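You operate a simulated robot arm through the tools that you are given. There is no shell and no other tool. Be economical: measure what you need, move in short steps, check, and stop when the job is done.

Carry out the task below with a simulated two-armed robot. There is one attempt and no reset: what you move stays moved.

Task
Strap the small carton, buckle it while holding the carton, and stick on the France label.
Fine: press the label down; the other labels stay.

It is judged by the outcome, as a careful person would: the job done as asked, and still so three seconds after it is handed in. It fails if anything else is knocked over, pushed out of place, dropped, spilled or broken.

Robot
Two 7-joint arms with two-finger parallel grippers on one trunk, on a base that drives. Base frame: it is fixed to the floor where the robot stands at the start and does not move with it; the origin is under the middle of the robot, x ahead of it, y to its left, z up. Readings come in mm, rad, newtons and seconds.
The left shoulder is at the start at [87, 174, 1142], the right one opposite. With the tool pointing down near the work surface each hand reaches from about 100 to 680 mm from the robot's upright axis, wherever it stands, measured 20 degrees to its own side. Places, roughly: buckle lever [800, 0, 800]. Payload 3.6 kg a hand.
The tool frame of a hand sits at the grasp point between the pads (the TCP): z along the fingers, y along the line on which they close. The tips reach 30 mm beyond it. The gripper opens to 110 mm. The fingers are 20 mm wide and 10 mm thick; the gripper's body (48 by 112 mm) begins 55 mm behind the TCP.
Orientation is that of the tool frame in the base frame, as a unit quaternion [x, y, z, w]. With the fingers straight down and closing along the base's y, the tool's x points along the base's -x, its y along +y and its z along -z.

Tools
- The arms move only by the tool play_rows. It takes "left_targets", "right_targets" or both (then of equal length, played together; a hand with none holds still); each is a list of rows, each an object of numbers (a shift or turn left out is 0, a gripper value left out holds the last): "wx", "wy", "wz": the turn, a rotation vector about the tool's x, y, z in units of 5 degrees (1.0 is 5 degrees); "tx", "ty", "tz": the shift along the tool's x, y, z in units of 50 mm (1.0 is 50 mm); "jaw": the gripper command, from -1 (fully open) to 1 (shut), values between in proportion. In form: [{"wx": .., "wy": .., "wz": .., "tx": .., "ty": .., "tz": .., "jaw": ..}, ...]. A call has 1 to 8 rows; each row shifts and turns the commanded pose from where the row before left it, along the tool's axes as they then stand. A call with a number of a shift or a turn outside -1 to 1 is refused whole. Rows are played at 5 a second. More than 50 mm and 0.15 rad between two rows, or a gripper value outside its range, and nothing of the call is played. A pose out of reach is approached as far as the arm can. The call stops where the force on the tool passes 70 N (or 10 N more than at its start, if that is more) or the arm is blocked; 0.2 s more then pass. The fingers move at their own pace (about 153 mm/s each) and stop on an object; they squeeze with about 42 N. The grip force told is the motor's: it shows also when the fingers shut on nothing. Time passes only in rows, and 0.2 s behind the last, so rows that do not move let the fingers close. The reply holds the time, the measured pose of the TCP, the force on the tool along the base axes, the opening and the grip force, in the units named above and with some noise, with the torque about the TCP (base axes, N m) and any sound that the robot's microphone picked up.
- Cameras (640 x 400 px; columns grow to the right, rows downward): "scene" is now at [170.5, 31.5, 1321.3]; the picture's right is [0.42, -0.91, -0.00], its down [-0.55, -0.26, -0.79] and it looks along [0.72, 0.34, -0.61] (base axes); focal length 257 px, centre (320, 200). "left" rides on the left gripper at [72, -17, -103] in its tool frame; the picture's right is [0.23, 0.97, 0.00], its down [-0.76, 0.18, -0.62] and it looks along [-0.61, 0.14, 0.78] (tool axes); focal length 222 px, centre (320, 200). "right" rides on the right gripper at [73, 17, -103] in its tool frame; the picture's right is [-0.23, 0.97, 0.00], its down [-0.76, -0.18, -0.62] and it looks along [-0.61, -0.14, 0.78] (tool axes); focal length 222 px, centre (320, 200). There is no depth. A picture from a camera that has moved, and an enlarged one, comes with that camera's place and axes in the base frame and with its lens. The place of the scene camera against the robot may be out by one fixed shift of up to 18 mm in any direction.
- get_image(camera): a new picture of that camera. No time passes.
- lift_body(by): slides the trunk up (or, below 0, down) by that many mm; the arms and the scene camera ride with it, the base frame stays. It gives what a move gives, with no picture.
- roll_base(legs): drives the robot by 1 to 6 legs, each [ahead, left, turn to the left] in mm, mm and rad, along the robot's own axes; the way and the turn of a leg run together, so that a leg with both is an arc; at most 1500 mm and 3.142 rad a leg. The arms and the cameras ride along, it lands a little off, and it stops where it bumps. It gives what a move gives.
- aim_head(pan, tilt): turns the head with the scene camera to pan (to the left, within 1.501 rad either way) and tilt (down, from -0.506 to 1.204), counted from straight ahead of the robot. It gives what a move gives.
- zoom(camera, box): a new picture of the part [left, top, right, bottom] of that camera's present view, enlarged. No time passes.
- close_job(): hands the job in; it is judged then, once.

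Go step by step. Nothing tells you exact positions but the pictures and the camera data: compare them with the known pose of the tool, close in by small moves and look again before you grip or let go. The budget is 120 turns and 108 pictures, counting those below and the enlarged ones. Unless the task says otherwise, let go and move clear before handing in, and close with one line.

The tools are called after "Call:" as a command line: name --argument value ..., lists and objects as JSON in quotes. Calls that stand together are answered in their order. play_rows: Moves the arms, as the interface text tells. Its arguments: {"type":"object","properties":{"left_targets":{"type":"array"},"right_targets":{"type":"array"}},"required":[]} The other tools are called the same way: lift_body (by) slides the trunk up or down; roll_base (legs) drives the base; aim_head (pan, tilt) turns the head that bears the scene camera; get_image (camera) takes a picture; zoom (camera, box) takes an enlarged picture of a part of a camera's view; close_job () hands the job in.

At the start:

```text
time_s: 0.0
left_eef_pos: [381.0, 319.5, 1097.1]
left_ee_rot: [0.0, 1.0, 0.0, 0.001]
left_wrist_force: [0.6, -0.2, 0.7]
left_moment: [-0.02, 0.01, 0.01]
left_opening: 110.1
left_grip_force: 0.1
right_eef_pos: [410.7, -38.4, 1119.3]
right_ee_rot: [0.001, 1.0, 0.0, -0.001]
right_wrist_force: [-0.2, 0.3, 0.4]
right_moment: [0.0, -0.01, 0.03]
right_opening: 110.0
right_grip_force: 0.1
trunk travel left (down, up): [-259.0, 504.0]
robot x, y, heading: [-1.8, 2.6, 0.001]
head pan, tilt: [0.438, 0.654]
```

scene: 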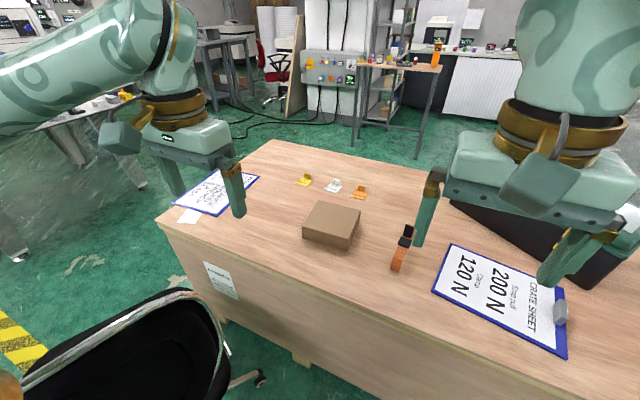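
right: 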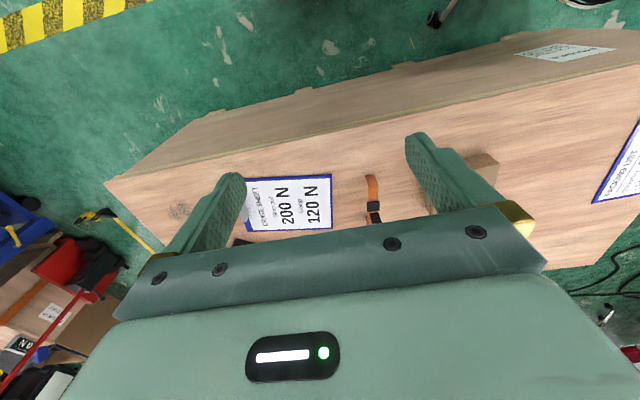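
left: 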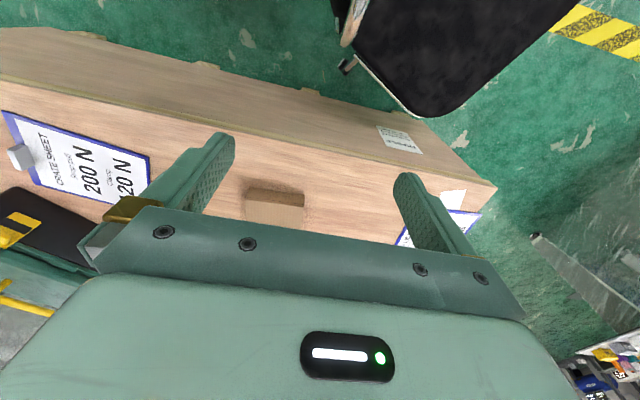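

I see a work table with a small carton, a strap with a buckle, three small labels/tags and two clipboards. First I take enlarged looks to read the sheets and identify the strap and labels.

Call:
zoom --camera "scene" --box '[280, 160, 440, 280]'

Call:
zoom --camera "scene" --box '[420, 230, 600, 360]'

Call:
zoom --camera "scene" --box '[160, 150, 280, 300]'

```text
3.33 times, centred on (360, 220) of scene
camera zoom: at [170.5, 31.5, 1321.3], right [0.42, -0.91, 0.0], down [-0.55, -0.26, -0.79], along [0.72, 0.34, -0.61], focal length 856 px, centre (187, 133)
```

zoom: 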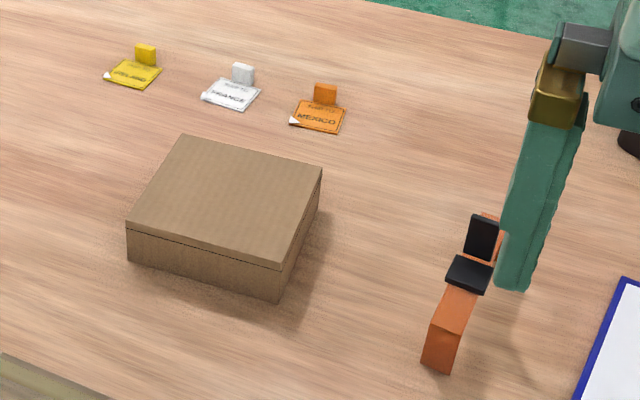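

```text
3.08 times, centred on (510, 295) of scene
camera zoom: at [170.5, 31.5, 1321.3], right [0.42, -0.91, 0.0], down [-0.55, -0.26, -0.79], along [0.72, 0.34, -0.61], focal length 790 px, centre (-265, -92)
```

zoom: 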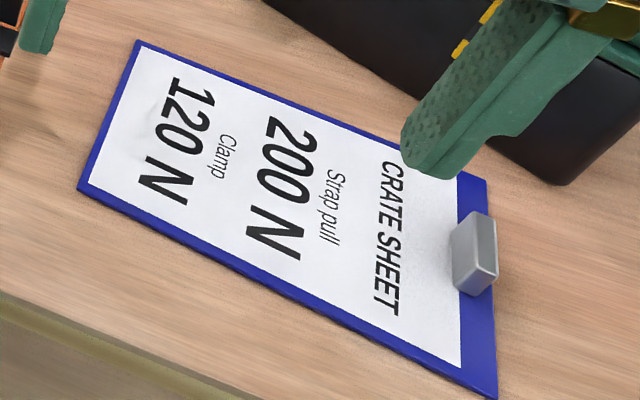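

```text
2.67 times, centred on (220, 225) of scene
camera zoom: at [170.5, 31.5, 1321.3], right [0.42, -0.91, 0.0], down [-0.55, -0.26, -0.79], along [0.72, 0.34, -0.61], focal length 685 px, centre (587, 133)
```

zoom: 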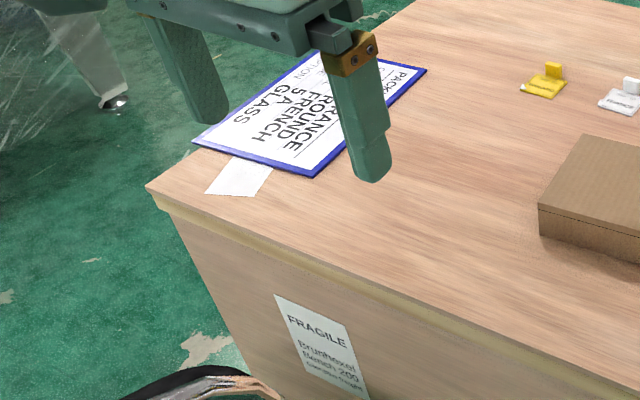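

The left hand covers the packing sheet; I pull it back towards the robot and read the sheet.

Call:
play_rows --left_targets '[{"tx": 0.8}, {"tx": 0.8}, {"tx": 0.8}, {"tx": 0.8}]'

Call:
zoom --camera "scene" --box '[165, 160, 275, 230]'

Call:
zoom --camera "right" --box '[220, 160, 420, 250]'

```text
time_s: 1.0
left_eef_pos: [283.2, 308.6, 1078.0]
left_ee_rot: [0.001, 1.0, 0.0, -0.001]
left_wrist_force: [0.8, 0.4, 0.9]
left_moment: [-0.01, -0.05, 0.03]
left_opening: 110.0
left_grip_force: 0.1
left hand out of reach, approached as far as the arm can: row 2, 3, 4
right_eef_pos: [410.8, -37.9, 1120.9]
right_ee_rot: [0.0, 1.0, 0.0, -0.001]
right_wrist_force: [-0.4, -0.3, 0.3]
right_moment: [0.0, -0.01, 0.0]
right_opening: 109.9
right_grip_force: 0.0
trunk travel left (down, up): [-259.0, 504.0]
robot x, y, heading: [-4.4, 1.1, -0.004]
head pan, tilt: [0.438, 0.654]
```

```text
5.71 times, centred on (220, 195) of scene
camera zoom: at [170.6, 31.4, 1321.3], right [0.42, -0.91, 0.0], down [-0.55, -0.26, -0.79], along [0.72, 0.34, -0.61], focal length 1467 px, centre (891, 229)
```

zoom: 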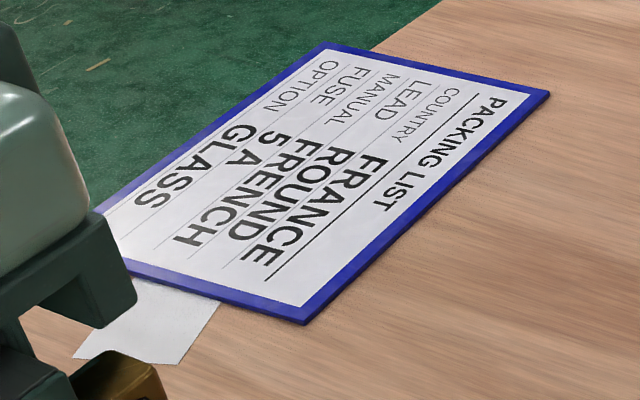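

```text
3.20 times, centred on (320, 205) of right
camera zoom: at [338.2, -22.7, 1224.0], right [0.23, 0.97, 0.0], down [0.76, -0.18, 0.62], along [0.61, -0.14, -0.78], focal length 711 px, centre (320, 184)
```

zoom: 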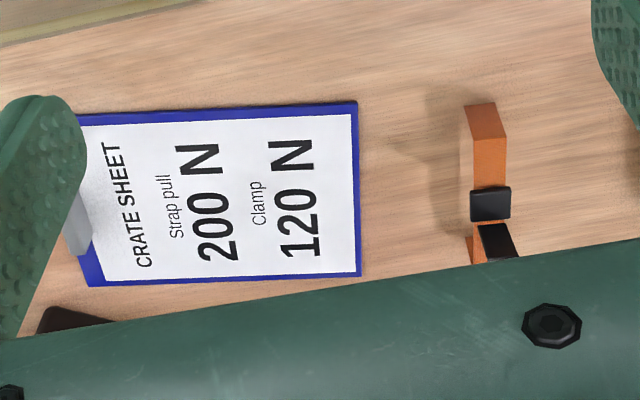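

The packing list says FRANCE; the strap looks like an open arch with a raised buckle lever at about [761, 31, 753], the carton at about [777, 266, 719] on a table near z 694. These lie beyond reach, so I check the floor space ahead before driving.

Call:
aim_head --pan 0.5 --tilt 1.2

Call:
get_image --camera "scene"

Call:
get_image --camera "left"

```text
time_s: 2.0
left_eef_pos: [283.8, 309.4, 1078.7]
left_ee_rot: [0.001, 1.0, -0.003, -0.002]
left_wrist_force: [-0.4, -0.3, 0.7]
left_moment: [-0.02, -0.01, 0.01]
left_opening: 110.1
left_grip_force: 0.2
right_eef_pos: [409.7, -38.8, 1120.5]
right_ee_rot: [0.0, 1.0, 0.0, -0.001]
right_wrist_force: [-0.1, 0.3, -0.6]
right_moment: [0.0, -0.01, 0.01]
right_opening: 110.0
right_grip_force: 0.0
trunk travel left (down, up): [-259.0, 504.0]
robot x, y, heading: [-1.7, -3.1, -0.002]
head pan, tilt: [0.499, 1.201]
```

```text
99 pictures are left
camera scene: at [141.1, 21.5, 1281.5], right [0.48, -0.88, 0.0], down [-0.82, -0.45, -0.36], along [0.32, 0.17, -0.93], focal length 257 px, centre (320, 200)
```

scene: 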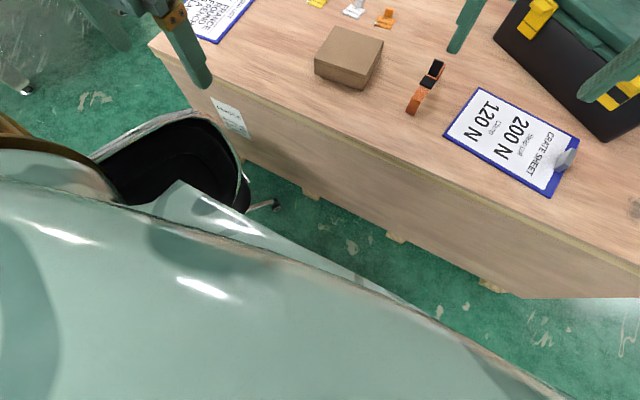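

```text
98 pictures are left
camera left: at [210.6, 292.3, 1182.5], right [-0.23, 0.97, 0.0], down [0.76, 0.18, 0.62], along [0.61, 0.14, -0.78], focal length 222 px, centre (320, 200)
```

left: 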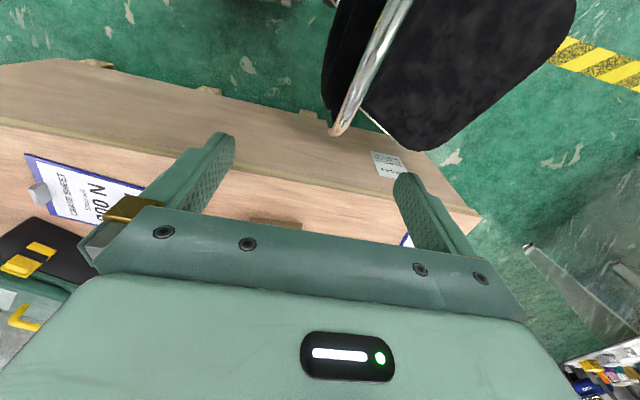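

The chair stands to the front left (right edge near y 380), so straight ahead is clear up to the table front near x 530. I drive forward in a short step and look again.

Call:
roll_base --legs '[[130, 0, 0]]'

Call:
get_image --camera "scene"

Call:
get_image --camera "right"

```text
time_s: 3.2
left_eef_pos: [415.2, 307.8, 1078.1]
left_ee_rot: [0.002, 1.0, -0.001, 0.0]
left_wrist_force: [0.1, 0.2, -0.7]
left_moment: [0.02, 0.03, -0.01]
left_opening: 109.8
left_grip_force: 0.0
right_eef_pos: [539.5, -40.9, 1119.8]
right_ee_rot: [0.002, 1.0, 0.001, -0.002]
right_wrist_force: [0.5, 0.6, -0.5]
right_moment: [0.0, 0.05, 0.0]
right_opening: 110.0
right_grip_force: 0.1
trunk travel left (down, up): [-259.0, 504.0]
robot x, y, heading: [131.4, -1.6, 0.005]
head pan, tilt: [0.499, 1.201]
```

```text
97 pictures are left
camera scene: at [271.6, 20.6, 1281.2], right [0.48, -0.88, 0.0], down [-0.82, -0.44, -0.36], along [0.32, 0.17, -0.93], focal length 257 px, centre (320, 200)
```

scene: 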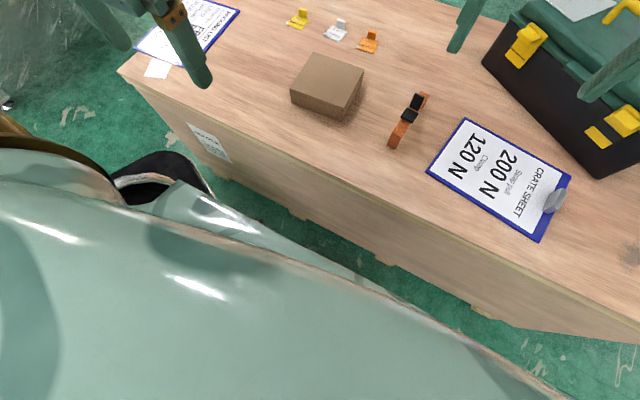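

```text
96 pictures are left
camera right: at [468.4, -24.3, 1223.5], right [0.23, 0.97, 0.0], down [0.76, -0.18, 0.62], along [0.6, -0.14, -0.78], focal length 222 px, centre (320, 200)
```

right: 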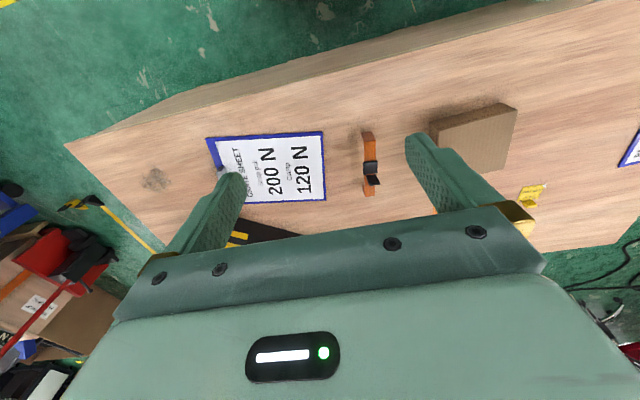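

Still clear; the table front face is near x 525. I edge forward further.

Call:
roll_base --legs '[[90, 0, 0]]'

Call:
get_image --camera "scene"

```text
time_s: 4.3
left_eef_pos: [505.4, 308.0, 1078.5]
left_ee_rot: [0.002, 1.0, -0.001, -0.001]
left_wrist_force: [0.4, -0.1, 0.7]
left_moment: [-0.02, 0.0, 0.02]
left_opening: 110.0
left_grip_force: 0.0
right_eef_pos: [630.1, -40.6, 1120.6]
right_ee_rot: [0.002, 1.0, 0.0, -0.001]
right_wrist_force: [-0.3, -0.3, -1.0]
right_moment: [-0.02, 0.03, -0.04]
right_opening: 109.8
right_grip_force: 0.0
trunk travel left (down, up): [-259.0, 504.0]
robot x, y, heading: [217.4, -3.3, -0.004]
head pan, tilt: [0.499, 1.201]
```

```text
95 pictures are left
camera scene: at [362.6, 20.3, 1281.2], right [0.48, -0.88, 0.0], down [-0.82, -0.44, -0.36], along [0.32, 0.17, -0.93], focal length 257 px, centre (320, 200)
```

scene: 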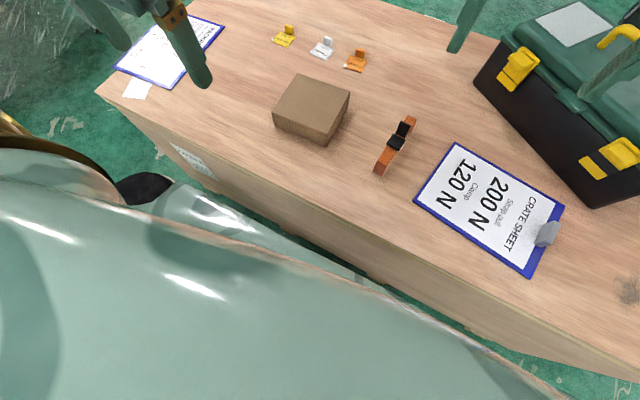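

The carton and strap now are within reach. I bring the right hand above the strap to view it closely.

Call:
play_rows --right_targets '[{"ty": 0.4, "tz": 0.85}, {"ty": 0.4, "tz": 0.85}, {"ty": 0.4, "tz": 0.85}, {"ty": 0.4, "tz": 0.85}, {"ty": 0.3, "tz": 0.85}]'

Call:
get_image --camera "right"

Call:
zoom --camera "scene" --box '[260, 20, 440, 190]'

```text
time_s: 5.5
left_eef_pos: [505.5, 308.1, 1078.5]
left_ee_rot: [0.001, 1.0, -0.001, -0.001]
left_wrist_force: [-0.5, 0.4, 0.1]
left_moment: [0.01, 0.0, -0.02]
left_opening: 109.9
left_grip_force: 0.0
right_eef_pos: [631.7, 56.2, 906.2]
right_ee_rot: [0.002, 1.0, 0.0, -0.002]
right_wrist_force: [-0.3, 0.5, -0.2]
right_moment: [0.0, -0.04, 0.03]
right_opening: 109.9
right_grip_force: 0.1
trunk travel left (down, up): [-259.0, 504.0]
robot x, y, heading: [219.6, -1.1, -0.007]
head pan, tilt: [0.499, 1.201]
```

```text
94 pictures are left
camera right: at [559.8, 71.7, 1010.6], right [0.23, 0.97, 0.0], down [0.76, -0.18, 0.62], along [0.61, -0.14, -0.78], focal length 222 px, centre (320, 200)
```

right: 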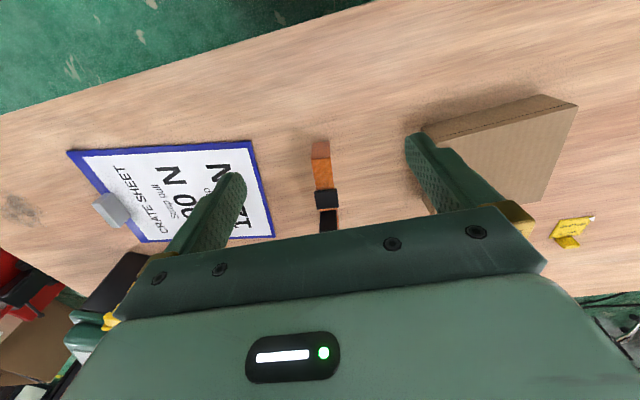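

```text
2.35 times, centred on (350, 105) of scene
camera zoom: at [361.7, 20.6, 1281.3], right [0.48, -0.88, 0.0], down [-0.82, -0.44, -0.36], along [0.32, 0.17, -0.93], focal length 604 px, centre (249, 424)
```

zoom: 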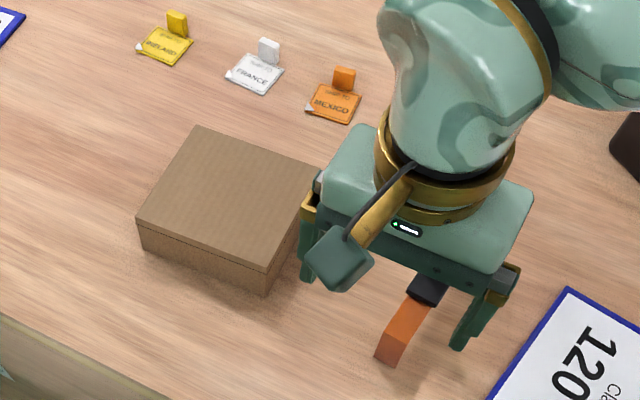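

Call:
zoom --camera "right" --box '[280, 120, 380, 230]'

Call:
get_image --camera "left"

```text
3.64 times, centred on (330, 175) of right
camera zoom: at [559.8, 71.7, 1010.6], right [0.23, 0.97, 0.0], down [0.76, -0.18, 0.62], along [0.61, -0.14, -0.78], focal length 808 px, centre (284, 291)
```

zoom: 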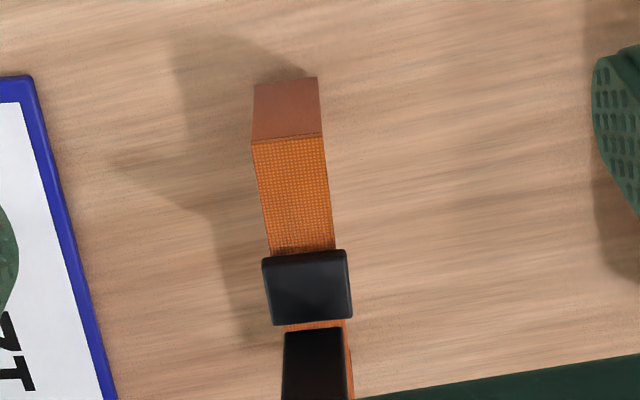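

```text
91 pictures are left
camera left: at [432.2, 291.2, 1182.3], right [-0.22, 0.97, 0.0], down [0.76, 0.18, 0.62], along [0.61, 0.14, -0.78], focal length 222 px, centre (320, 200)
```

left: 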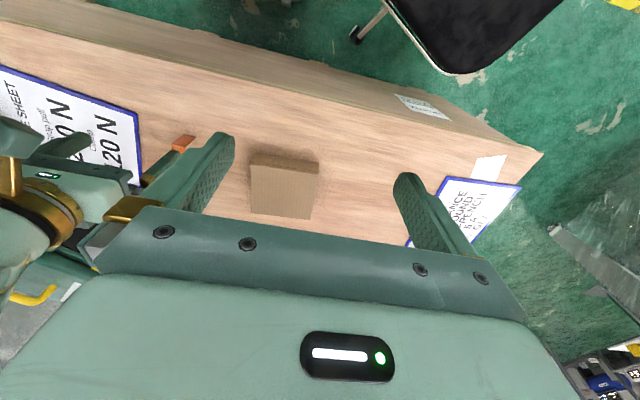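

The strap arch runs along x, front leg near x 695, y 42, with block buckle near x 756 and lever near x 791. I tilt the right hand to get a flatter view of lever and buckle.

Call:
play_rows --right_targets '[{"wy": -1}, {"wy": -1}, {"wy": -1}, {"wy": -1}, {"wy": -1}, {"wy": -1}]'

Call:
zoom --camera "right" --box '[220, 40, 440, 180]'

Call:
zoom --camera "left" --box '[230, 130, 350, 230]'

```text
time_s: 7.0
left_eef_pos: [503.2, 309.5, 1079.1]
left_ee_rot: [0.001, 1.0, -0.001, 0.001]
left_wrist_force: [-0.4, 0.1, -0.9]
left_moment: [-0.01, 0.0, 0.02]
left_opening: 109.8
left_grip_force: 0.2
right_eef_pos: [629.1, 54.2, 906.9]
right_ee_rot: [0.003, 0.966, 0.0, 0.259]
right_wrist_force: [-0.8, -0.4, 0.4]
right_moment: [-0.01, 0.04, 0.0]
right_opening: 109.9
right_grip_force: 0.1
trunk travel left (down, up): [-259.0, 504.0]
robot x, y, heading: [220.1, -1.4, -0.005]
head pan, tilt: [0.499, 1.201]
```

```text
2.86 times, centred on (330, 110) of right
camera zoom: at [515.5, 71.6, 960.7], right [0.2, 0.97, 0.11], down [0.35, -0.18, 0.92], along [0.92, -0.15, -0.37], focal length 635 px, centre (291, 457)
```

zoom: 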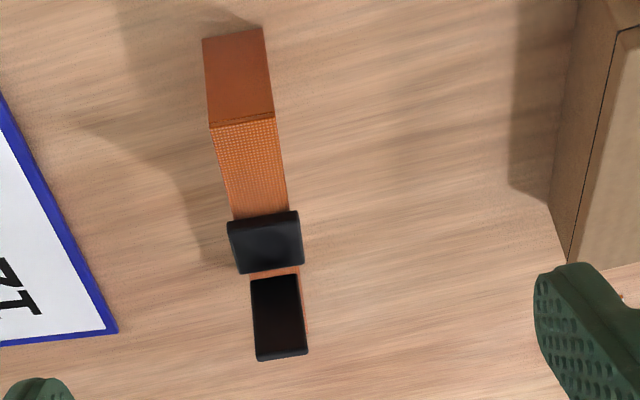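

```text
4.00 times, centred on (290, 180) of left
camera zoom: at [431.5, 291.3, 1182.5], right [-0.22, 0.97, 0.0], down [0.76, 0.18, 0.62], along [0.61, 0.14, -0.78], focal length 888 px, centre (440, 280)
```

zoom: 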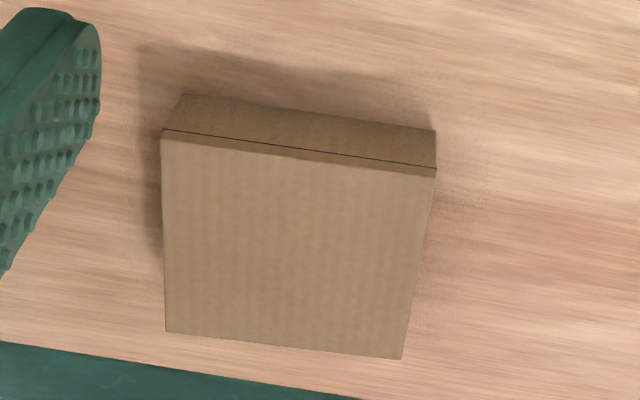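

The lever stands up and leans back (top ≈ [798, 28, 791], base ≈ [781, 32, 755]); the carton is about 151 x 154 x 43 mm, yaw ≈ +4°, centre ≈ [779, 277]. I move the right hand forward to see the strap's rear leg and its span.

Call:
play_rows --right_targets '[{"wy": 1}, {"wy": 1}, {"wy": 1}, {"wy": 1, "tx": -0.6}, {"wy": 1, "tx": -0.6}, {"wy": 1, "tx": -0.6}, {"tx": -0.4, "tz": -0.4}, {"tx": -0.4, "tz": -0.4}]'

Call:
get_image --camera "right"

Call:
zoom --camera "right" --box '[240, 60, 420, 200]'

```text
time_s: 8.8
left_eef_pos: [505.4, 308.1, 1078.7]
left_ee_rot: [0.003, 1.0, -0.001, -0.001]
left_wrist_force: [-0.1, 1.3, 0.2]
left_moment: [0.03, -0.02, 0.01]
left_opening: 109.7
left_grip_force: 0.0
right_eef_pos: [760.0, 53.7, 963.4]
right_ee_rot: [0.002, 1.0, 0.0, 0.0]
right_wrist_force: [-0.6, -0.3, 0.0]
right_moment: [0.0, -0.01, 0.02]
right_opening: 109.9
right_grip_force: 0.2
trunk travel left (down, up): [-259.0, 504.0]
robot x, y, heading: [222.9, -0.4, -0.002]
head pan, tilt: [0.499, 1.201]
```

```text
88 pictures are left
camera right: at [688.8, 69.6, 1067.6], right [0.23, 0.97, 0.0], down [0.76, -0.18, 0.62], along [0.6, -0.14, -0.78], focal length 222 px, centre (320, 200)
```

right: 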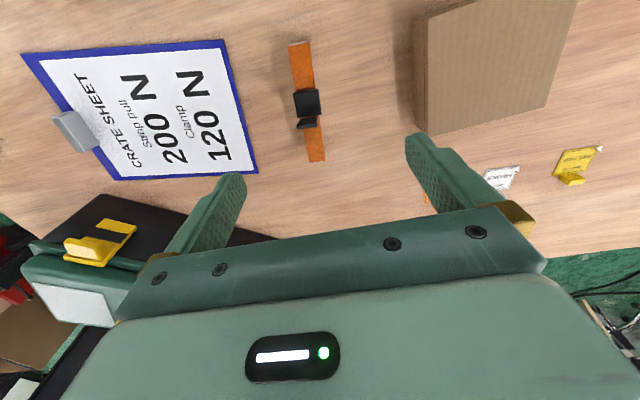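

```text
2.86 times, centred on (330, 130) of right
camera zoom: at [688.8, 69.6, 1067.6], right [0.23, 0.97, 0.0], down [0.76, -0.18, 0.62], along [0.6, -0.14, -0.78], focal length 635 px, centre (291, 400)
```

zoom: 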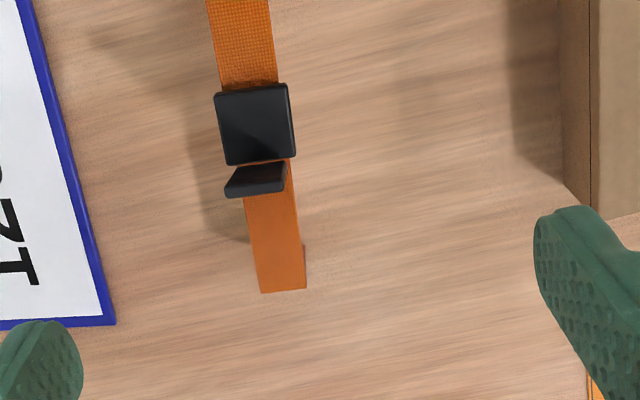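

The strap spans about 159 mm (x 698 to 857) with yaw ≈ -6°, and the buckle block (about 34 x 32 mm) sits at [764, 35]. I line the right hand up over the block and go down partway.

Call:
play_rows --right_targets '[{"wz": 0.6, "ty": -0.2, "tx": -0.04, "tz": 0.7}, {"wz": 0.56, "ty": -0.16, "tx": -0.04, "tz": 0.8}, {"tz": 0.8}, {"tz": 0.6}, {"jaw": -0.2}, {}]'

Call:
get_image --camera "right"

Call:
aim_head --pan 0.1 --tilt 1.0

Call:
get_image --camera "scene"

```text
time_s: 10.2
left_eef_pos: [505.7, 306.9, 1079.2]
left_ee_rot: [0.002, 1.0, -0.001, -0.001]
left_wrist_force: [0.4, 0.6, -0.1]
left_moment: [-0.03, 0.01, 0.0]
left_opening: 110.3
left_grip_force: 0.1
right_eef_pos: [763.0, 35.8, 819.2]
right_ee_rot: [0.052, 0.999, 0.0, -0.001]
right_wrist_force: [0.0, 0.1, 0.1]
right_moment: [-0.02, -0.01, -0.01]
right_opening: 65.9
right_grip_force: 0.1
trunk travel left (down, up): [-259.0, 504.0]
robot x, y, heading: [220.6, 0.2, -0.005]
head pan, tilt: [0.499, 1.201]
```

```text
86 pictures are left
camera right: at [693.3, 59.3, 922.2], right [0.33, 0.94, 0.0], down [0.74, -0.26, 0.62], along [0.59, -0.2, -0.78], focal length 222 px, centre (320, 200)
```

right: 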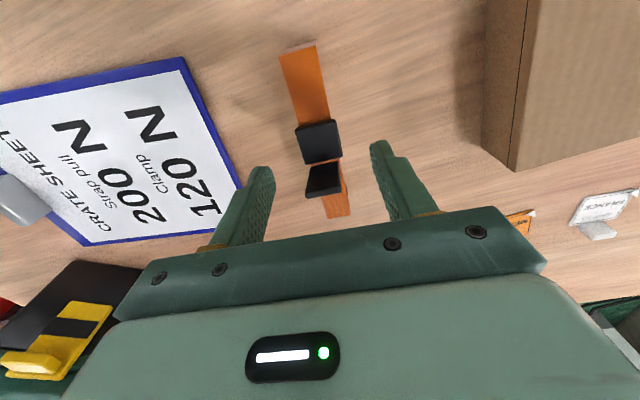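

```text
time_s: 11.0
left_eef_pos: [505.4, 307.1, 1079.0]
left_ee_rot: [0.001, 1.0, -0.001, 0.0]
left_wrist_force: [0.7, 0.8, -0.9]
left_moment: [0.0, -0.03, -0.03]
left_opening: 110.0
left_grip_force: 0.1
right_eef_pos: [762.8, 36.0, 819.6]
right_ee_rot: [0.052, 0.999, -0.001, 0.0]
right_wrist_force: [-0.7, -0.1, -0.8]
right_moment: [-0.02, 0.01, -0.01]
right_opening: 66.3
right_grip_force: 0.0
trunk travel left (down, up): [-259.0, 504.0]
robot x, y, heading: [220.5, 1.0, -0.003]
head pan, tilt: [0.099, 1.0]
```

```text
85 pictures are left
camera scene: at [381.4, 0.5, 1294.0], right [0.1, -1.0, 0.0], down [-0.84, -0.08, -0.54], along [0.54, 0.05, -0.84], focal length 257 px, centre (320, 200)
```

scene: 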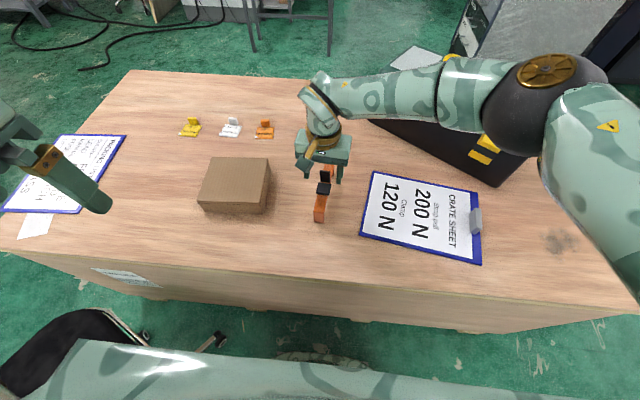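

The block is centred between the fingers. I descend to just straddle the block and check.

Call:
play_rows --right_targets '[{"tx": 0.05, "tz": 0.42}, {"tz": 0.42}]'

Call:
zoom --camera "right" --box '[220, 60, 440, 220]'

Call:
zoom --camera "scene" --box '[270, 130, 370, 240]'

```text
time_s: 11.6
left_eef_pos: [504.6, 307.7, 1077.5]
left_ee_rot: [0.002, 1.0, -0.001, 0.0]
left_wrist_force: [0.0, 0.9, 1.0]
left_moment: [-0.01, 0.0, 0.0]
left_opening: 110.0
left_grip_force: 0.1
right_eef_pos: [760.7, 38.0, 777.0]
right_ee_rot: [0.052, 0.999, 0.0, 0.0]
right_wrist_force: [-0.2, -0.4, -0.5]
right_moment: [-0.01, 0.02, 0.0]
right_opening: 65.9
right_grip_force: 0.1
trunk travel left (down, up): [-259.0, 504.0]
robot x, y, heading: [221.1, 1.5, -0.006]
head pan, tilt: [0.099, 1.0]
```

```text
2.50 times, centred on (330, 140) of right
camera zoom: at [691.0, 60.9, 880.6], right [0.33, 0.94, 0.0], down [0.74, -0.26, 0.62], along [0.59, -0.2, -0.78], focal length 555 px, centre (295, 350)
```

zoom: 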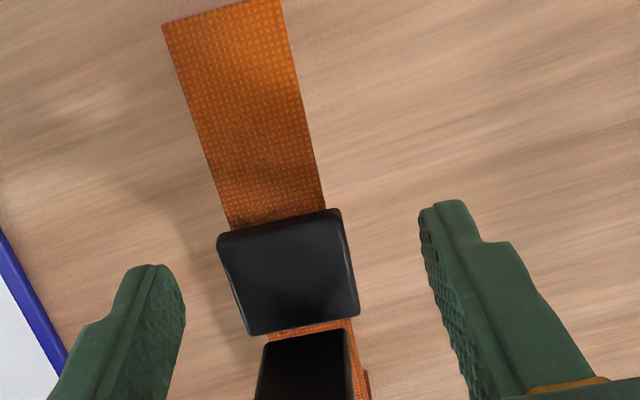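

```text
3.64 times, centred on (320, 185) of scene
camera zoom: at [381.6, 0.5, 1294.0], right [0.1, -1.0, 0.0], down [-0.84, -0.08, -0.54], along [0.54, 0.05, -0.84], focal length 934 px, centre (320, 254)
```

zoom: 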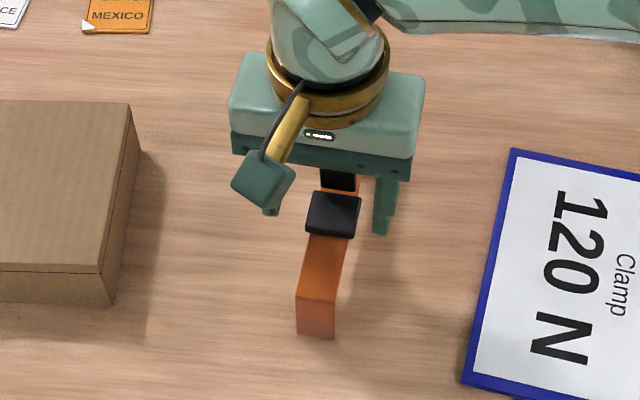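

Fingers straddle the block with tips near the strap's level, so I close here and lift slightly.

Call:
play_rows --right_targets '[{"jaw": 1}, {}, {}, {}]'

Call:
zoom --camera "right" --box '[220, 60, 440, 220]'

```text
time_s: 12.6
left_eef_pos: [504.9, 308.0, 1078.6]
left_ee_rot: [0.002, 1.0, -0.001, 0.0]
left_wrist_force: [-0.9, -0.4, -0.1]
left_moment: [0.0, -0.02, 0.03]
left_opening: 110.0
left_grip_force: 0.0
right_eef_pos: [760.0, 36.7, 777.4]
right_ee_rot: [0.051, 0.999, 0.0, 0.0]
right_wrist_force: [0.1, -0.1, 0.1]
right_moment: [0.0, 0.0, 0.01]
right_opening: 0.3
right_grip_force: 37.5
trunk travel left (down, up): [-259.0, 504.0]
robot x, y, heading: [220.0, -2.6, -0.005]
head pan, tilt: [0.099, 1.0]
```

```text
2.50 times, centred on (330, 140) of right
camera zoom: at [690.8, 60.9, 880.8], right [0.33, 0.94, 0.0], down [0.74, -0.26, 0.62], along [0.59, -0.2, -0.78], focal length 555 px, centre (295, 350)
```

zoom: 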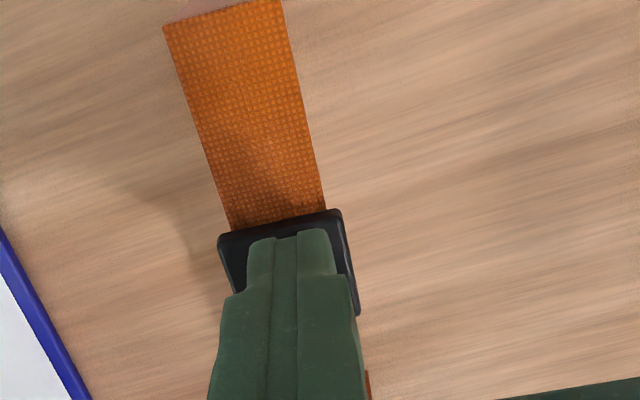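

The fingers closed on nothing: block top is lower than estimated (retriangulated ≈ 740, table ≈ 680). I touch the bare table between strap and carton to fix the height.

Call:
play_rows --right_targets '[{"tz": -0.2}, {"ty": 0.9}, {"ty": 0.5}, {"tz": 0.6}, {"tz": 0.6}, {"tz": 0.1}, {"tz": 0.06}]'

Call:
play_rows --right_targets '[{"tz": 0.06}, {"tz": 0.05}, {"tz": 0.05}]'

```text
time_s: 14.2
left_eef_pos: [499.6, 307.2, 1081.4]
left_ee_rot: [0.001, 1.0, 0.0, 0.003]
left_wrist_force: [0.2, -0.8, 0.3]
left_moment: [0.0, 0.02, 0.0]
left_opening: 110.0
left_grip_force: 0.1
right_eef_pos: [754.4, 92.3, 741.2]
right_ee_rot: [0.051, 0.999, 0.004, 0.005]
right_wrist_force: [-16.8, -2.4, 54.0]
right_moment: [-2.79, -1.9, -0.93]
right_opening: 0.2
right_grip_force: 37.5
right hand out of reach, approached as far as the arm can: row 3, 4, 5, 7
trunk travel left (down, up): [-259.0, 504.0]
robot x, y, heading: [222.0, -1.0, -0.0]
head pan, tilt: [0.099, 1.0]
stopped in row 7 (right hand): the force on the tool passed its limit at 72 N (the readings are from after the stop); the commanded pose is now the measured one
```

```text
time_s: 14.7
left_eef_pos: [498.5, 309.2, 1080.2]
left_ee_rot: [0.001, 1.0, 0.0, 0.003]
left_wrist_force: [0.3, 0.3, -0.2]
left_moment: [-0.01, 0.04, 0.01]
left_opening: 109.9
left_grip_force: 0.2
right_eef_pos: [751.8, 97.3, 740.9]
right_ee_rot: [0.05, 0.999, 0.006, 0.005]
right_wrist_force: [-20.9, -0.8, 52.6]
right_moment: [-2.85, -2.03, -1.17]
right_opening: 0.0
right_grip_force: 37.3
trunk travel left (down, up): [-259.0, 504.0]
robot x, y, heading: [218.9, -0.9, -0.001]
head pan, tilt: [0.099, 1.0]
stopped in row 2 (right hand): the force on the tool passed its limit at 73 N (the readings are from after the stop); the commanded pose is now the measured one
```

The contact is off-centre by about -52 mm in y: the palm is pressing on the lever. I lift straight up and look.

Call:
play_rows --right_targets '[{"tz": -0.4}, {"tz": -0.8}]'

Call:
zoom --camera "right" --box '[160, 0, 440, 220]'

Call:
zoom --camera "scene" --box '[180, 120, 380, 240]'

```text
time_s: 15.2
left_eef_pos: [503.8, 308.5, 1079.9]
left_ee_rot: [0.002, 1.0, 0.0, -0.001]
left_wrist_force: [-0.2, 0.1, -0.3]
left_moment: [-0.01, -0.01, -0.02]
left_opening: 110.0
left_grip_force: 0.1
right_eef_pos: [753.4, 94.1, 794.3]
right_ee_rot: [0.05, 0.999, 0.003, 0.002]
right_wrist_force: [0.6, -0.5, 0.2]
right_moment: [0.0, -0.04, 0.0]
right_opening: 0.2
right_grip_force: 37.5
trunk travel left (down, up): [-259.0, 504.0]
robot x, y, heading: [219.2, -0.1, -0.007]
head pan, tilt: [0.099, 1.0]
```

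```text
1.82 times, centred on (300, 110) of right
camera zoom: at [683.3, 116.1, 898.8], right [0.32, 0.95, 0.01], down [0.74, -0.26, 0.62], along [0.59, -0.2, -0.78], focal length 404 px, centre (356, 364)
```

zoom: 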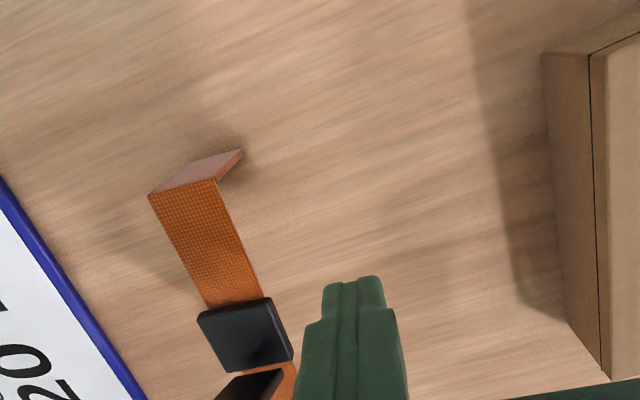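

```text
3.20 times, centred on (280, 180) of scene
camera zoom: at [379.6, 0.7, 1294.0], right [0.1, -1.0, 0.0], down [-0.84, -0.08, -0.54], along [0.54, 0.05, -0.84], focal length 822 px, centre (448, 264)
```

zoom: 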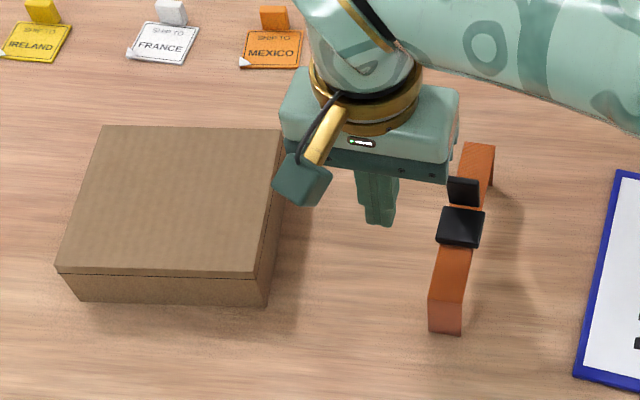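

The strap and lever are unharmed. The right arm is near its cross-body limit, so I raise the hand and turn the base to the left a little, then try the table touch again.

Call:
play_rows --right_targets '[{"tz": -0.9}, {"tz": -0.9}, {"tz": -0.7}]'

Call:
roll_base --legs '[[0, 0, 0.28]]'

Call:
get_image --camera "right"

Call:
get_image --camera "scene"

```text
time_s: 16.1
left_eef_pos: [503.3, 308.3, 1078.9]
left_ee_rot: [0.001, 1.0, 0.0, 0.0]
left_wrist_force: [-0.7, 1.0, 0.6]
left_moment: [0.01, -0.05, 0.0]
left_opening: 110.1
left_grip_force: 0.0
right_eef_pos: [753.2, 92.4, 919.5]
right_ee_rot: [0.053, 0.999, 0.004, 0.002]
right_wrist_force: [-0.4, 0.2, 0.0]
right_moment: [0.02, -0.02, -0.02]
right_opening: 0.3
right_grip_force: 37.7
trunk travel left (down, up): [-259.0, 504.0]
robot x, y, heading: [216.1, -0.8, -0.005]
head pan, tilt: [0.099, 1.0]
```

```text
time_s: 17.4
left_eef_pos: [408.7, 374.2, 1078.5]
left_ee_rot: [-0.137, 0.991, -0.001, 0.0]
left_wrist_force: [-0.6, 0.9, 0.1]
left_moment: [-0.03, 0.0, 0.0]
left_opening: 110.2
left_grip_force: 0.1
right_eef_pos: [707.4, 236.3, 917.2]
right_ee_rot: [-0.088, 0.996, 0.004, 0.0]
right_wrist_force: [0.5, 0.2, 0.0]
right_moment: [0.01, -0.04, 0.03]
right_opening: 0.0
right_grip_force: 37.6
trunk travel left (down, up): [-259.0, 504.0]
robot x, y, heading: [221.6, 0.5, 0.275]
head pan, tilt: [0.099, 1.0]
```

```text
79 pictures are left
camera right: at [632.8, 237.7, 1022.3], right [0.05, 1.0, 0.01], down [0.78, -0.05, 0.62], along [0.62, -0.03, -0.78], focal length 222 px, centre (320, 200)
```

right: 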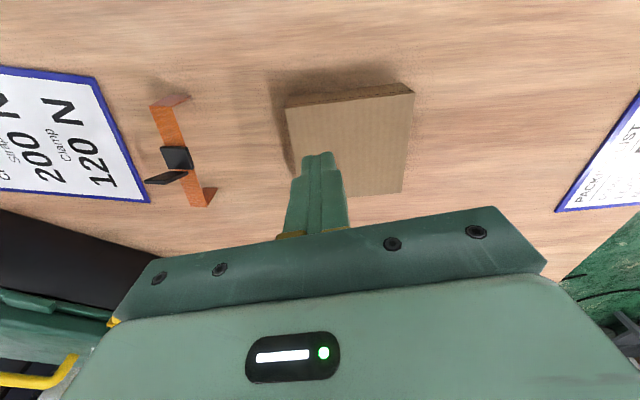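

```text
78 pictures are left
camera scene: at [372.0, 46.6, 1294.0], right [0.37, -0.93, 0.0], down [-0.78, -0.31, -0.54], along [0.5, 0.2, -0.84], focal length 257 px, centre (320, 200)
```

scene: 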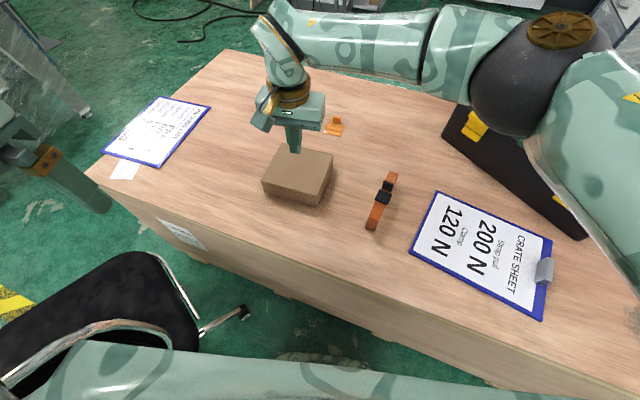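

Now I go to the bare spot at about [740, 125] and touch the table in small steps.

Call:
play_rows --right_targets '[{"ty": -0.77, "tx": -0.09, "tz": 0.1}, {"ty": -0.77, "tx": -0.09, "tz": 0.1}, {"ty": -0.76, "tx": -0.08, "tz": 0.3}, {"tz": 0.9}, {"tz": 0.9}, {"tz": 0.9}, {"tz": 0.5}]'

Call:
play_rows --right_targets '[{"tz": 0.1}, {"tz": 0.08}, {"tz": 0.06}, {"tz": 0.06}]'

```text
time_s: 19.0
left_eef_pos: [407.7, 374.9, 1078.2]
left_ee_rot: [-0.138, 0.99, 0.0, -0.001]
left_wrist_force: [0.0, -0.1, -0.3]
left_moment: [-0.03, 0.01, 0.0]
left_opening: 110.2
left_grip_force: 0.1
right_eef_pos: [742.2, 123.5, 731.8]
right_ee_rot: [-0.088, 0.996, 0.004, 0.001]
right_wrist_force: [0.5, 0.5, 0.8]
right_moment: [-0.02, 0.03, -0.01]
right_opening: 0.0
right_grip_force: 37.7
trunk travel left (down, up): [-259.0, 504.0]
robot x, y, heading: [217.7, 1.0, 0.28]
head pan, tilt: [0.099, 1.0]
```

```text
time_s: 20.0
left_eef_pos: [406.7, 373.8, 1078.8]
left_ee_rot: [-0.137, 0.991, 0.0, 0.001]
left_wrist_force: [-0.5, 0.2, 0.7]
left_moment: [0.01, 0.0, -0.01]
left_opening: 109.9
left_grip_force: 0.0
right_eef_pos: [741.1, 126.1, 717.6]
right_ee_rot: [-0.088, 0.996, 0.004, 0.0]
right_wrist_force: [0.1, 0.8, -0.3]
right_moment: [0.0, 0.0, 0.0]
right_opening: 0.0
right_grip_force: 37.6
trunk travel left (down, up): [-259.0, 504.0]
robot x, y, heading: [220.9, 0.7, 0.273]
head pan, tilt: [0.099, 1.0]
```

Call:
play_rows --right_targets '[{"tz": 0.04}, {"tz": 0.04}, {"tz": 0.04}, {"tz": 0.04}]'

Call:
get_image --camera "right"

```text
time_s: 21.0
left_eef_pos: [407.3, 373.8, 1078.7]
left_ee_rot: [-0.137, 0.991, 0.0, 0.001]
left_wrist_force: [-0.6, -0.2, 0.2]
left_moment: [0.02, -0.02, -0.05]
left_opening: 110.2
left_grip_force: 0.0
right_eef_pos: [740.7, 124.9, 710.1]
right_ee_rot: [-0.088, 0.996, 0.004, 0.003]
right_wrist_force: [0.7, -3.4, 13.6]
right_moment: [-0.2, 0.13, 0.09]
right_opening: 0.0
right_grip_force: 37.6
trunk travel left (down, up): [-259.0, 504.0]
robot x, y, heading: [221.0, 1.9, 0.277]
head pan, tilt: [0.099, 1.0]
```

```text
77 pictures are left
camera right: at [666.4, 126.9, 813.8], right [0.05, 1.0, 0.01], down [0.78, -0.05, 0.63], along [0.63, -0.03, -0.78], focal length 222 px, centre (320, 200)
```

right: 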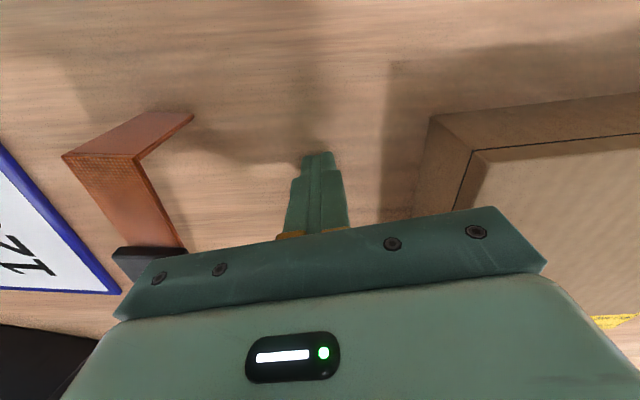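

Contact at TCP z 710, so the table top is z ≈ 680; strap top ≈ 733, block ≈ [770, 33] with top ≈ 742. I lift and move left to view the lever from its side.

Call:
play_rows --right_targets '[{"tz": -0.95}, {"tz": -0.95}, {"ty": 0.9, "tz": -0.2}, {"ty": 0.9, "tz": -0.1}]'

Call:
zoom --camera "right" --box '[40, 80, 240, 240]'

Call:
zoom --camera "scene" --box '[340, 150, 420, 240]'

```text
time_s: 22.0
left_eef_pos: [407.8, 375.1, 1077.7]
left_ee_rot: [-0.137, 0.991, -0.001, 0.0]
left_wrist_force: [0.7, 0.2, -0.9]
left_moment: [-0.05, 0.0, -0.01]
left_opening: 110.1
left_grip_force: 0.2
right_eef_pos: [722.6, 216.5, 819.4]
right_ee_rot: [-0.088, 0.996, 0.004, 0.001]
right_wrist_force: [0.4, -0.3, -0.1]
right_moment: [-0.01, 0.0, 0.02]
right_opening: 0.0
right_grip_force: 37.4
trunk travel left (down, up): [-259.0, 504.0]
robot x, y, heading: [219.6, 0.5, 0.276]
head pan, tilt: [0.099, 1.0]
```

```text
2.50 times, centred on (140, 160) of right
camera zoom: at [649.5, 219.0, 924.6], right [0.05, 1.0, 0.01], down [0.78, -0.05, 0.62], along [0.62, -0.03, -0.78], focal length 555 px, centre (770, 300)
```

zoom: 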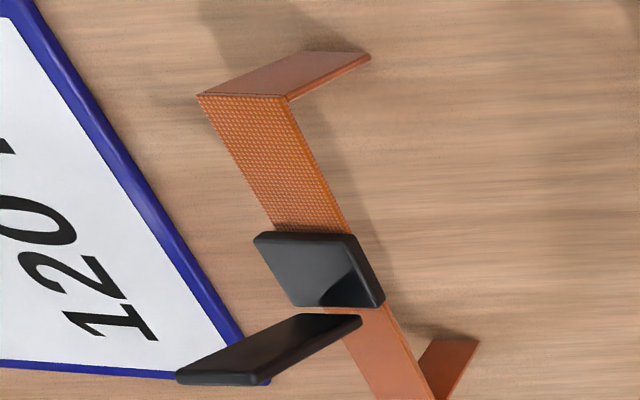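

```text
4.44 times, centred on (380, 195) of scene
camera zoom: at [371.8, 47.0, 1294.0], right [0.37, -0.93, 0.0], down [-0.78, -0.31, -0.54], along [0.5, 0.2, -0.84], focal length 1141 px, centre (53, 222)
```

zoom: 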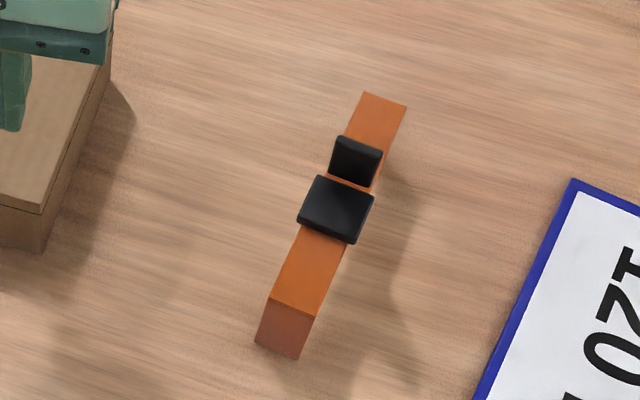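

Lever geometry is clear: nearly upright, base ≈ [788, 34, 750], top ≈ [777, 34, 796], leaning slightly forward; the block measures x 754–785, y 17–52. I bring the right hand, opened partly, above the block with matching yaw.

Call:
play_rows --right_targets '[{"ty": -0.94, "tx": -0.065, "tz": -0.175}, {"ty": -0.94, "tx": -0.065, "tz": -0.175}, {"ty": -0.94, "tx": -0.065, "tz": -0.175}, {"ty": -0.93, "tx": -0.065, "tz": -0.175, "jaw": -0.2}, {"wz": 0.8}, {"wz": 0.8}, {"wz": 0.8}, {"wz": 0.8}]'

Call:
zoom --camera "right" --box '[220, 60, 420, 220]'

```text
time_s: 23.8
left_eef_pos: [407.4, 374.3, 1078.1]
left_ee_rot: [-0.137, 0.991, 0.0, 0.0]
left_wrist_force: [-0.5, -0.4, 0.4]
left_moment: [-0.02, 0.01, -0.02]
left_opening: 110.1
left_grip_force: 0.1
right_eef_pos: [770.0, 31.3, 854.7]
right_ee_rot: [0.052, 0.999, 0.005, 0.0]
right_wrist_force: [-0.8, -0.2, -0.4]
right_moment: [-0.01, -0.03, 0.01]
right_opening: 66.4
right_grip_force: 0.1
trunk travel left (down, up): [-259.0, 504.0]
robot x, y, heading: [219.9, -1.9, 0.276]
head pan, tilt: [0.099, 1.0]
```

```text
2.50 times, centred on (320, 140) of right
camera zoom: at [699.9, 54.1, 957.7], right [0.33, 0.94, 0.01], down [0.74, -0.26, 0.62], along [0.59, -0.2, -0.78], focal length 555 px, centre (320, 350)
```

zoom: 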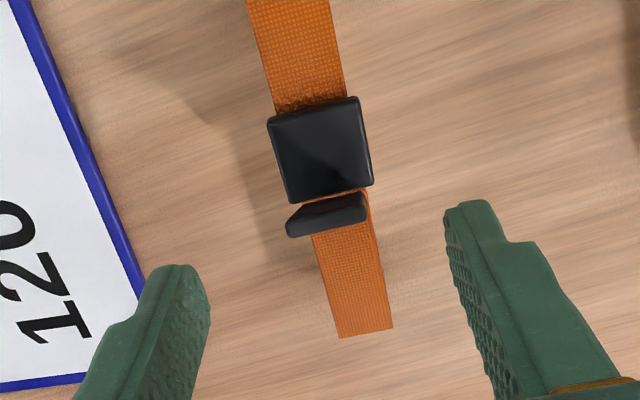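

Block is centred exactly under the TCP. I descend to z ≈ 762 and close.

Call:
play_rows --right_targets '[{"tz": 0.6}, {"tz": 0.6}, {"tz": 0.5}, {"tz": 0.15}, {"jaw": 1}, {}, {}]'

Call:
zoom --camera "right" --box '[220, 60, 420, 220]'

```text
time_s: 25.4
left_eef_pos: [408.0, 373.8, 1078.0]
left_ee_rot: [-0.138, 0.99, 0.0, 0.0]
left_wrist_force: [-0.8, 0.1, 0.2]
left_moment: [0.0, 0.01, -0.04]
left_opening: 109.9
left_grip_force: 0.0
right_eef_pos: [769.1, 32.3, 758.7]
right_ee_rot: [0.051, 0.999, 0.003, 0.0]
right_wrist_force: [0.8, 0.9, 0.4]
right_moment: [-0.04, -0.08, 0.0]
right_opening: 34.8
right_grip_force: 41.7
trunk travel left (down, up): [-259.0, 504.0]
robot x, y, heading: [221.7, -1.7, 0.28]
head pan, tilt: [0.099, 1.0]
```

```text
2.50 times, centred on (320, 140) of right
camera zoom: at [699.2, 55.3, 862.8], right [0.33, 0.95, 0.01], down [0.74, -0.26, 0.62], along [0.59, -0.2, -0.78], focal length 555 px, centre (320, 350)
```

zoom: 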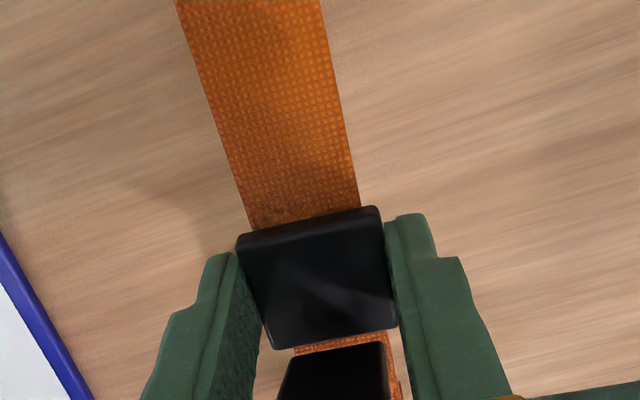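

Gripped (34.8 mm). I lift the strap 75 mm.

Call:
play_rows --right_targets '[{"tz": -0.2}, {"tz": -0.4}, {"tz": -0.5}, {"tz": -0.5}]'

Call:
get_image --camera "right"

Call:
zoom --camera "scene" --box '[220, 110, 440, 250]'

```text
time_s: 26.4
left_eef_pos: [407.4, 373.9, 1078.0]
left_ee_rot: [-0.138, 0.99, 0.0, 0.0]
left_wrist_force: [0.4, 0.5, 0.7]
left_moment: [0.02, 0.02, 0.0]
left_opening: 110.0
left_grip_force: 0.1
right_eef_pos: [768.8, 29.3, 841.7]
right_ee_rot: [0.051, 0.999, 0.004, 0.001]
right_wrist_force: [0.0, -0.9, -0.8]
right_moment: [0.0, 0.03, -0.01]
right_opening: 35.3
right_grip_force: 42.1
trunk travel left (down, up): [-259.0, 504.0]
robot x, y, heading: [222.0, 1.8, 0.273]
head pan, tilt: [0.099, 1.0]
```

```text
72 pictures are left
camera right: at [699.1, 52.4, 946.8], right [0.33, 0.95, 0.01], down [0.74, -0.26, 0.62], along [0.59, -0.2, -0.78], focal length 222 px, centre (320, 200)
```

right: 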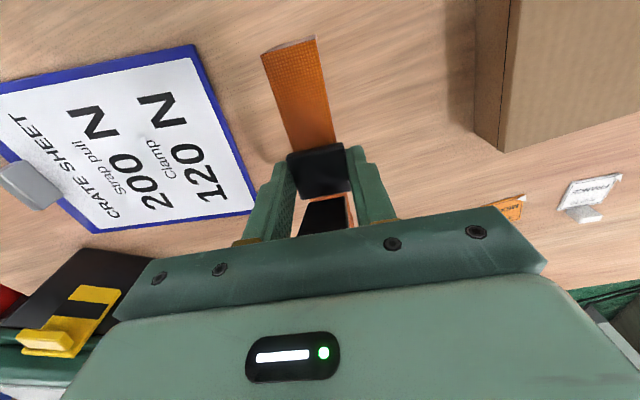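

```text
2.86 times, centred on (330, 180) of scene
camera zoom: at [372.1, 46.0, 1294.1], right [0.37, -0.93, 0.0], down [-0.78, -0.31, -0.54], along [0.5, 0.2, -0.84], focal length 734 px, centre (291, 257)
```

zoom: 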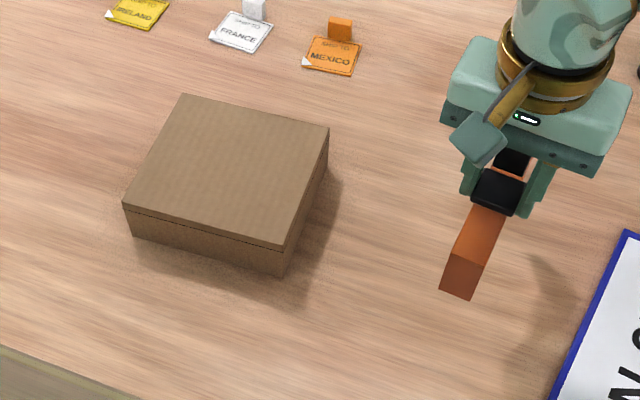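

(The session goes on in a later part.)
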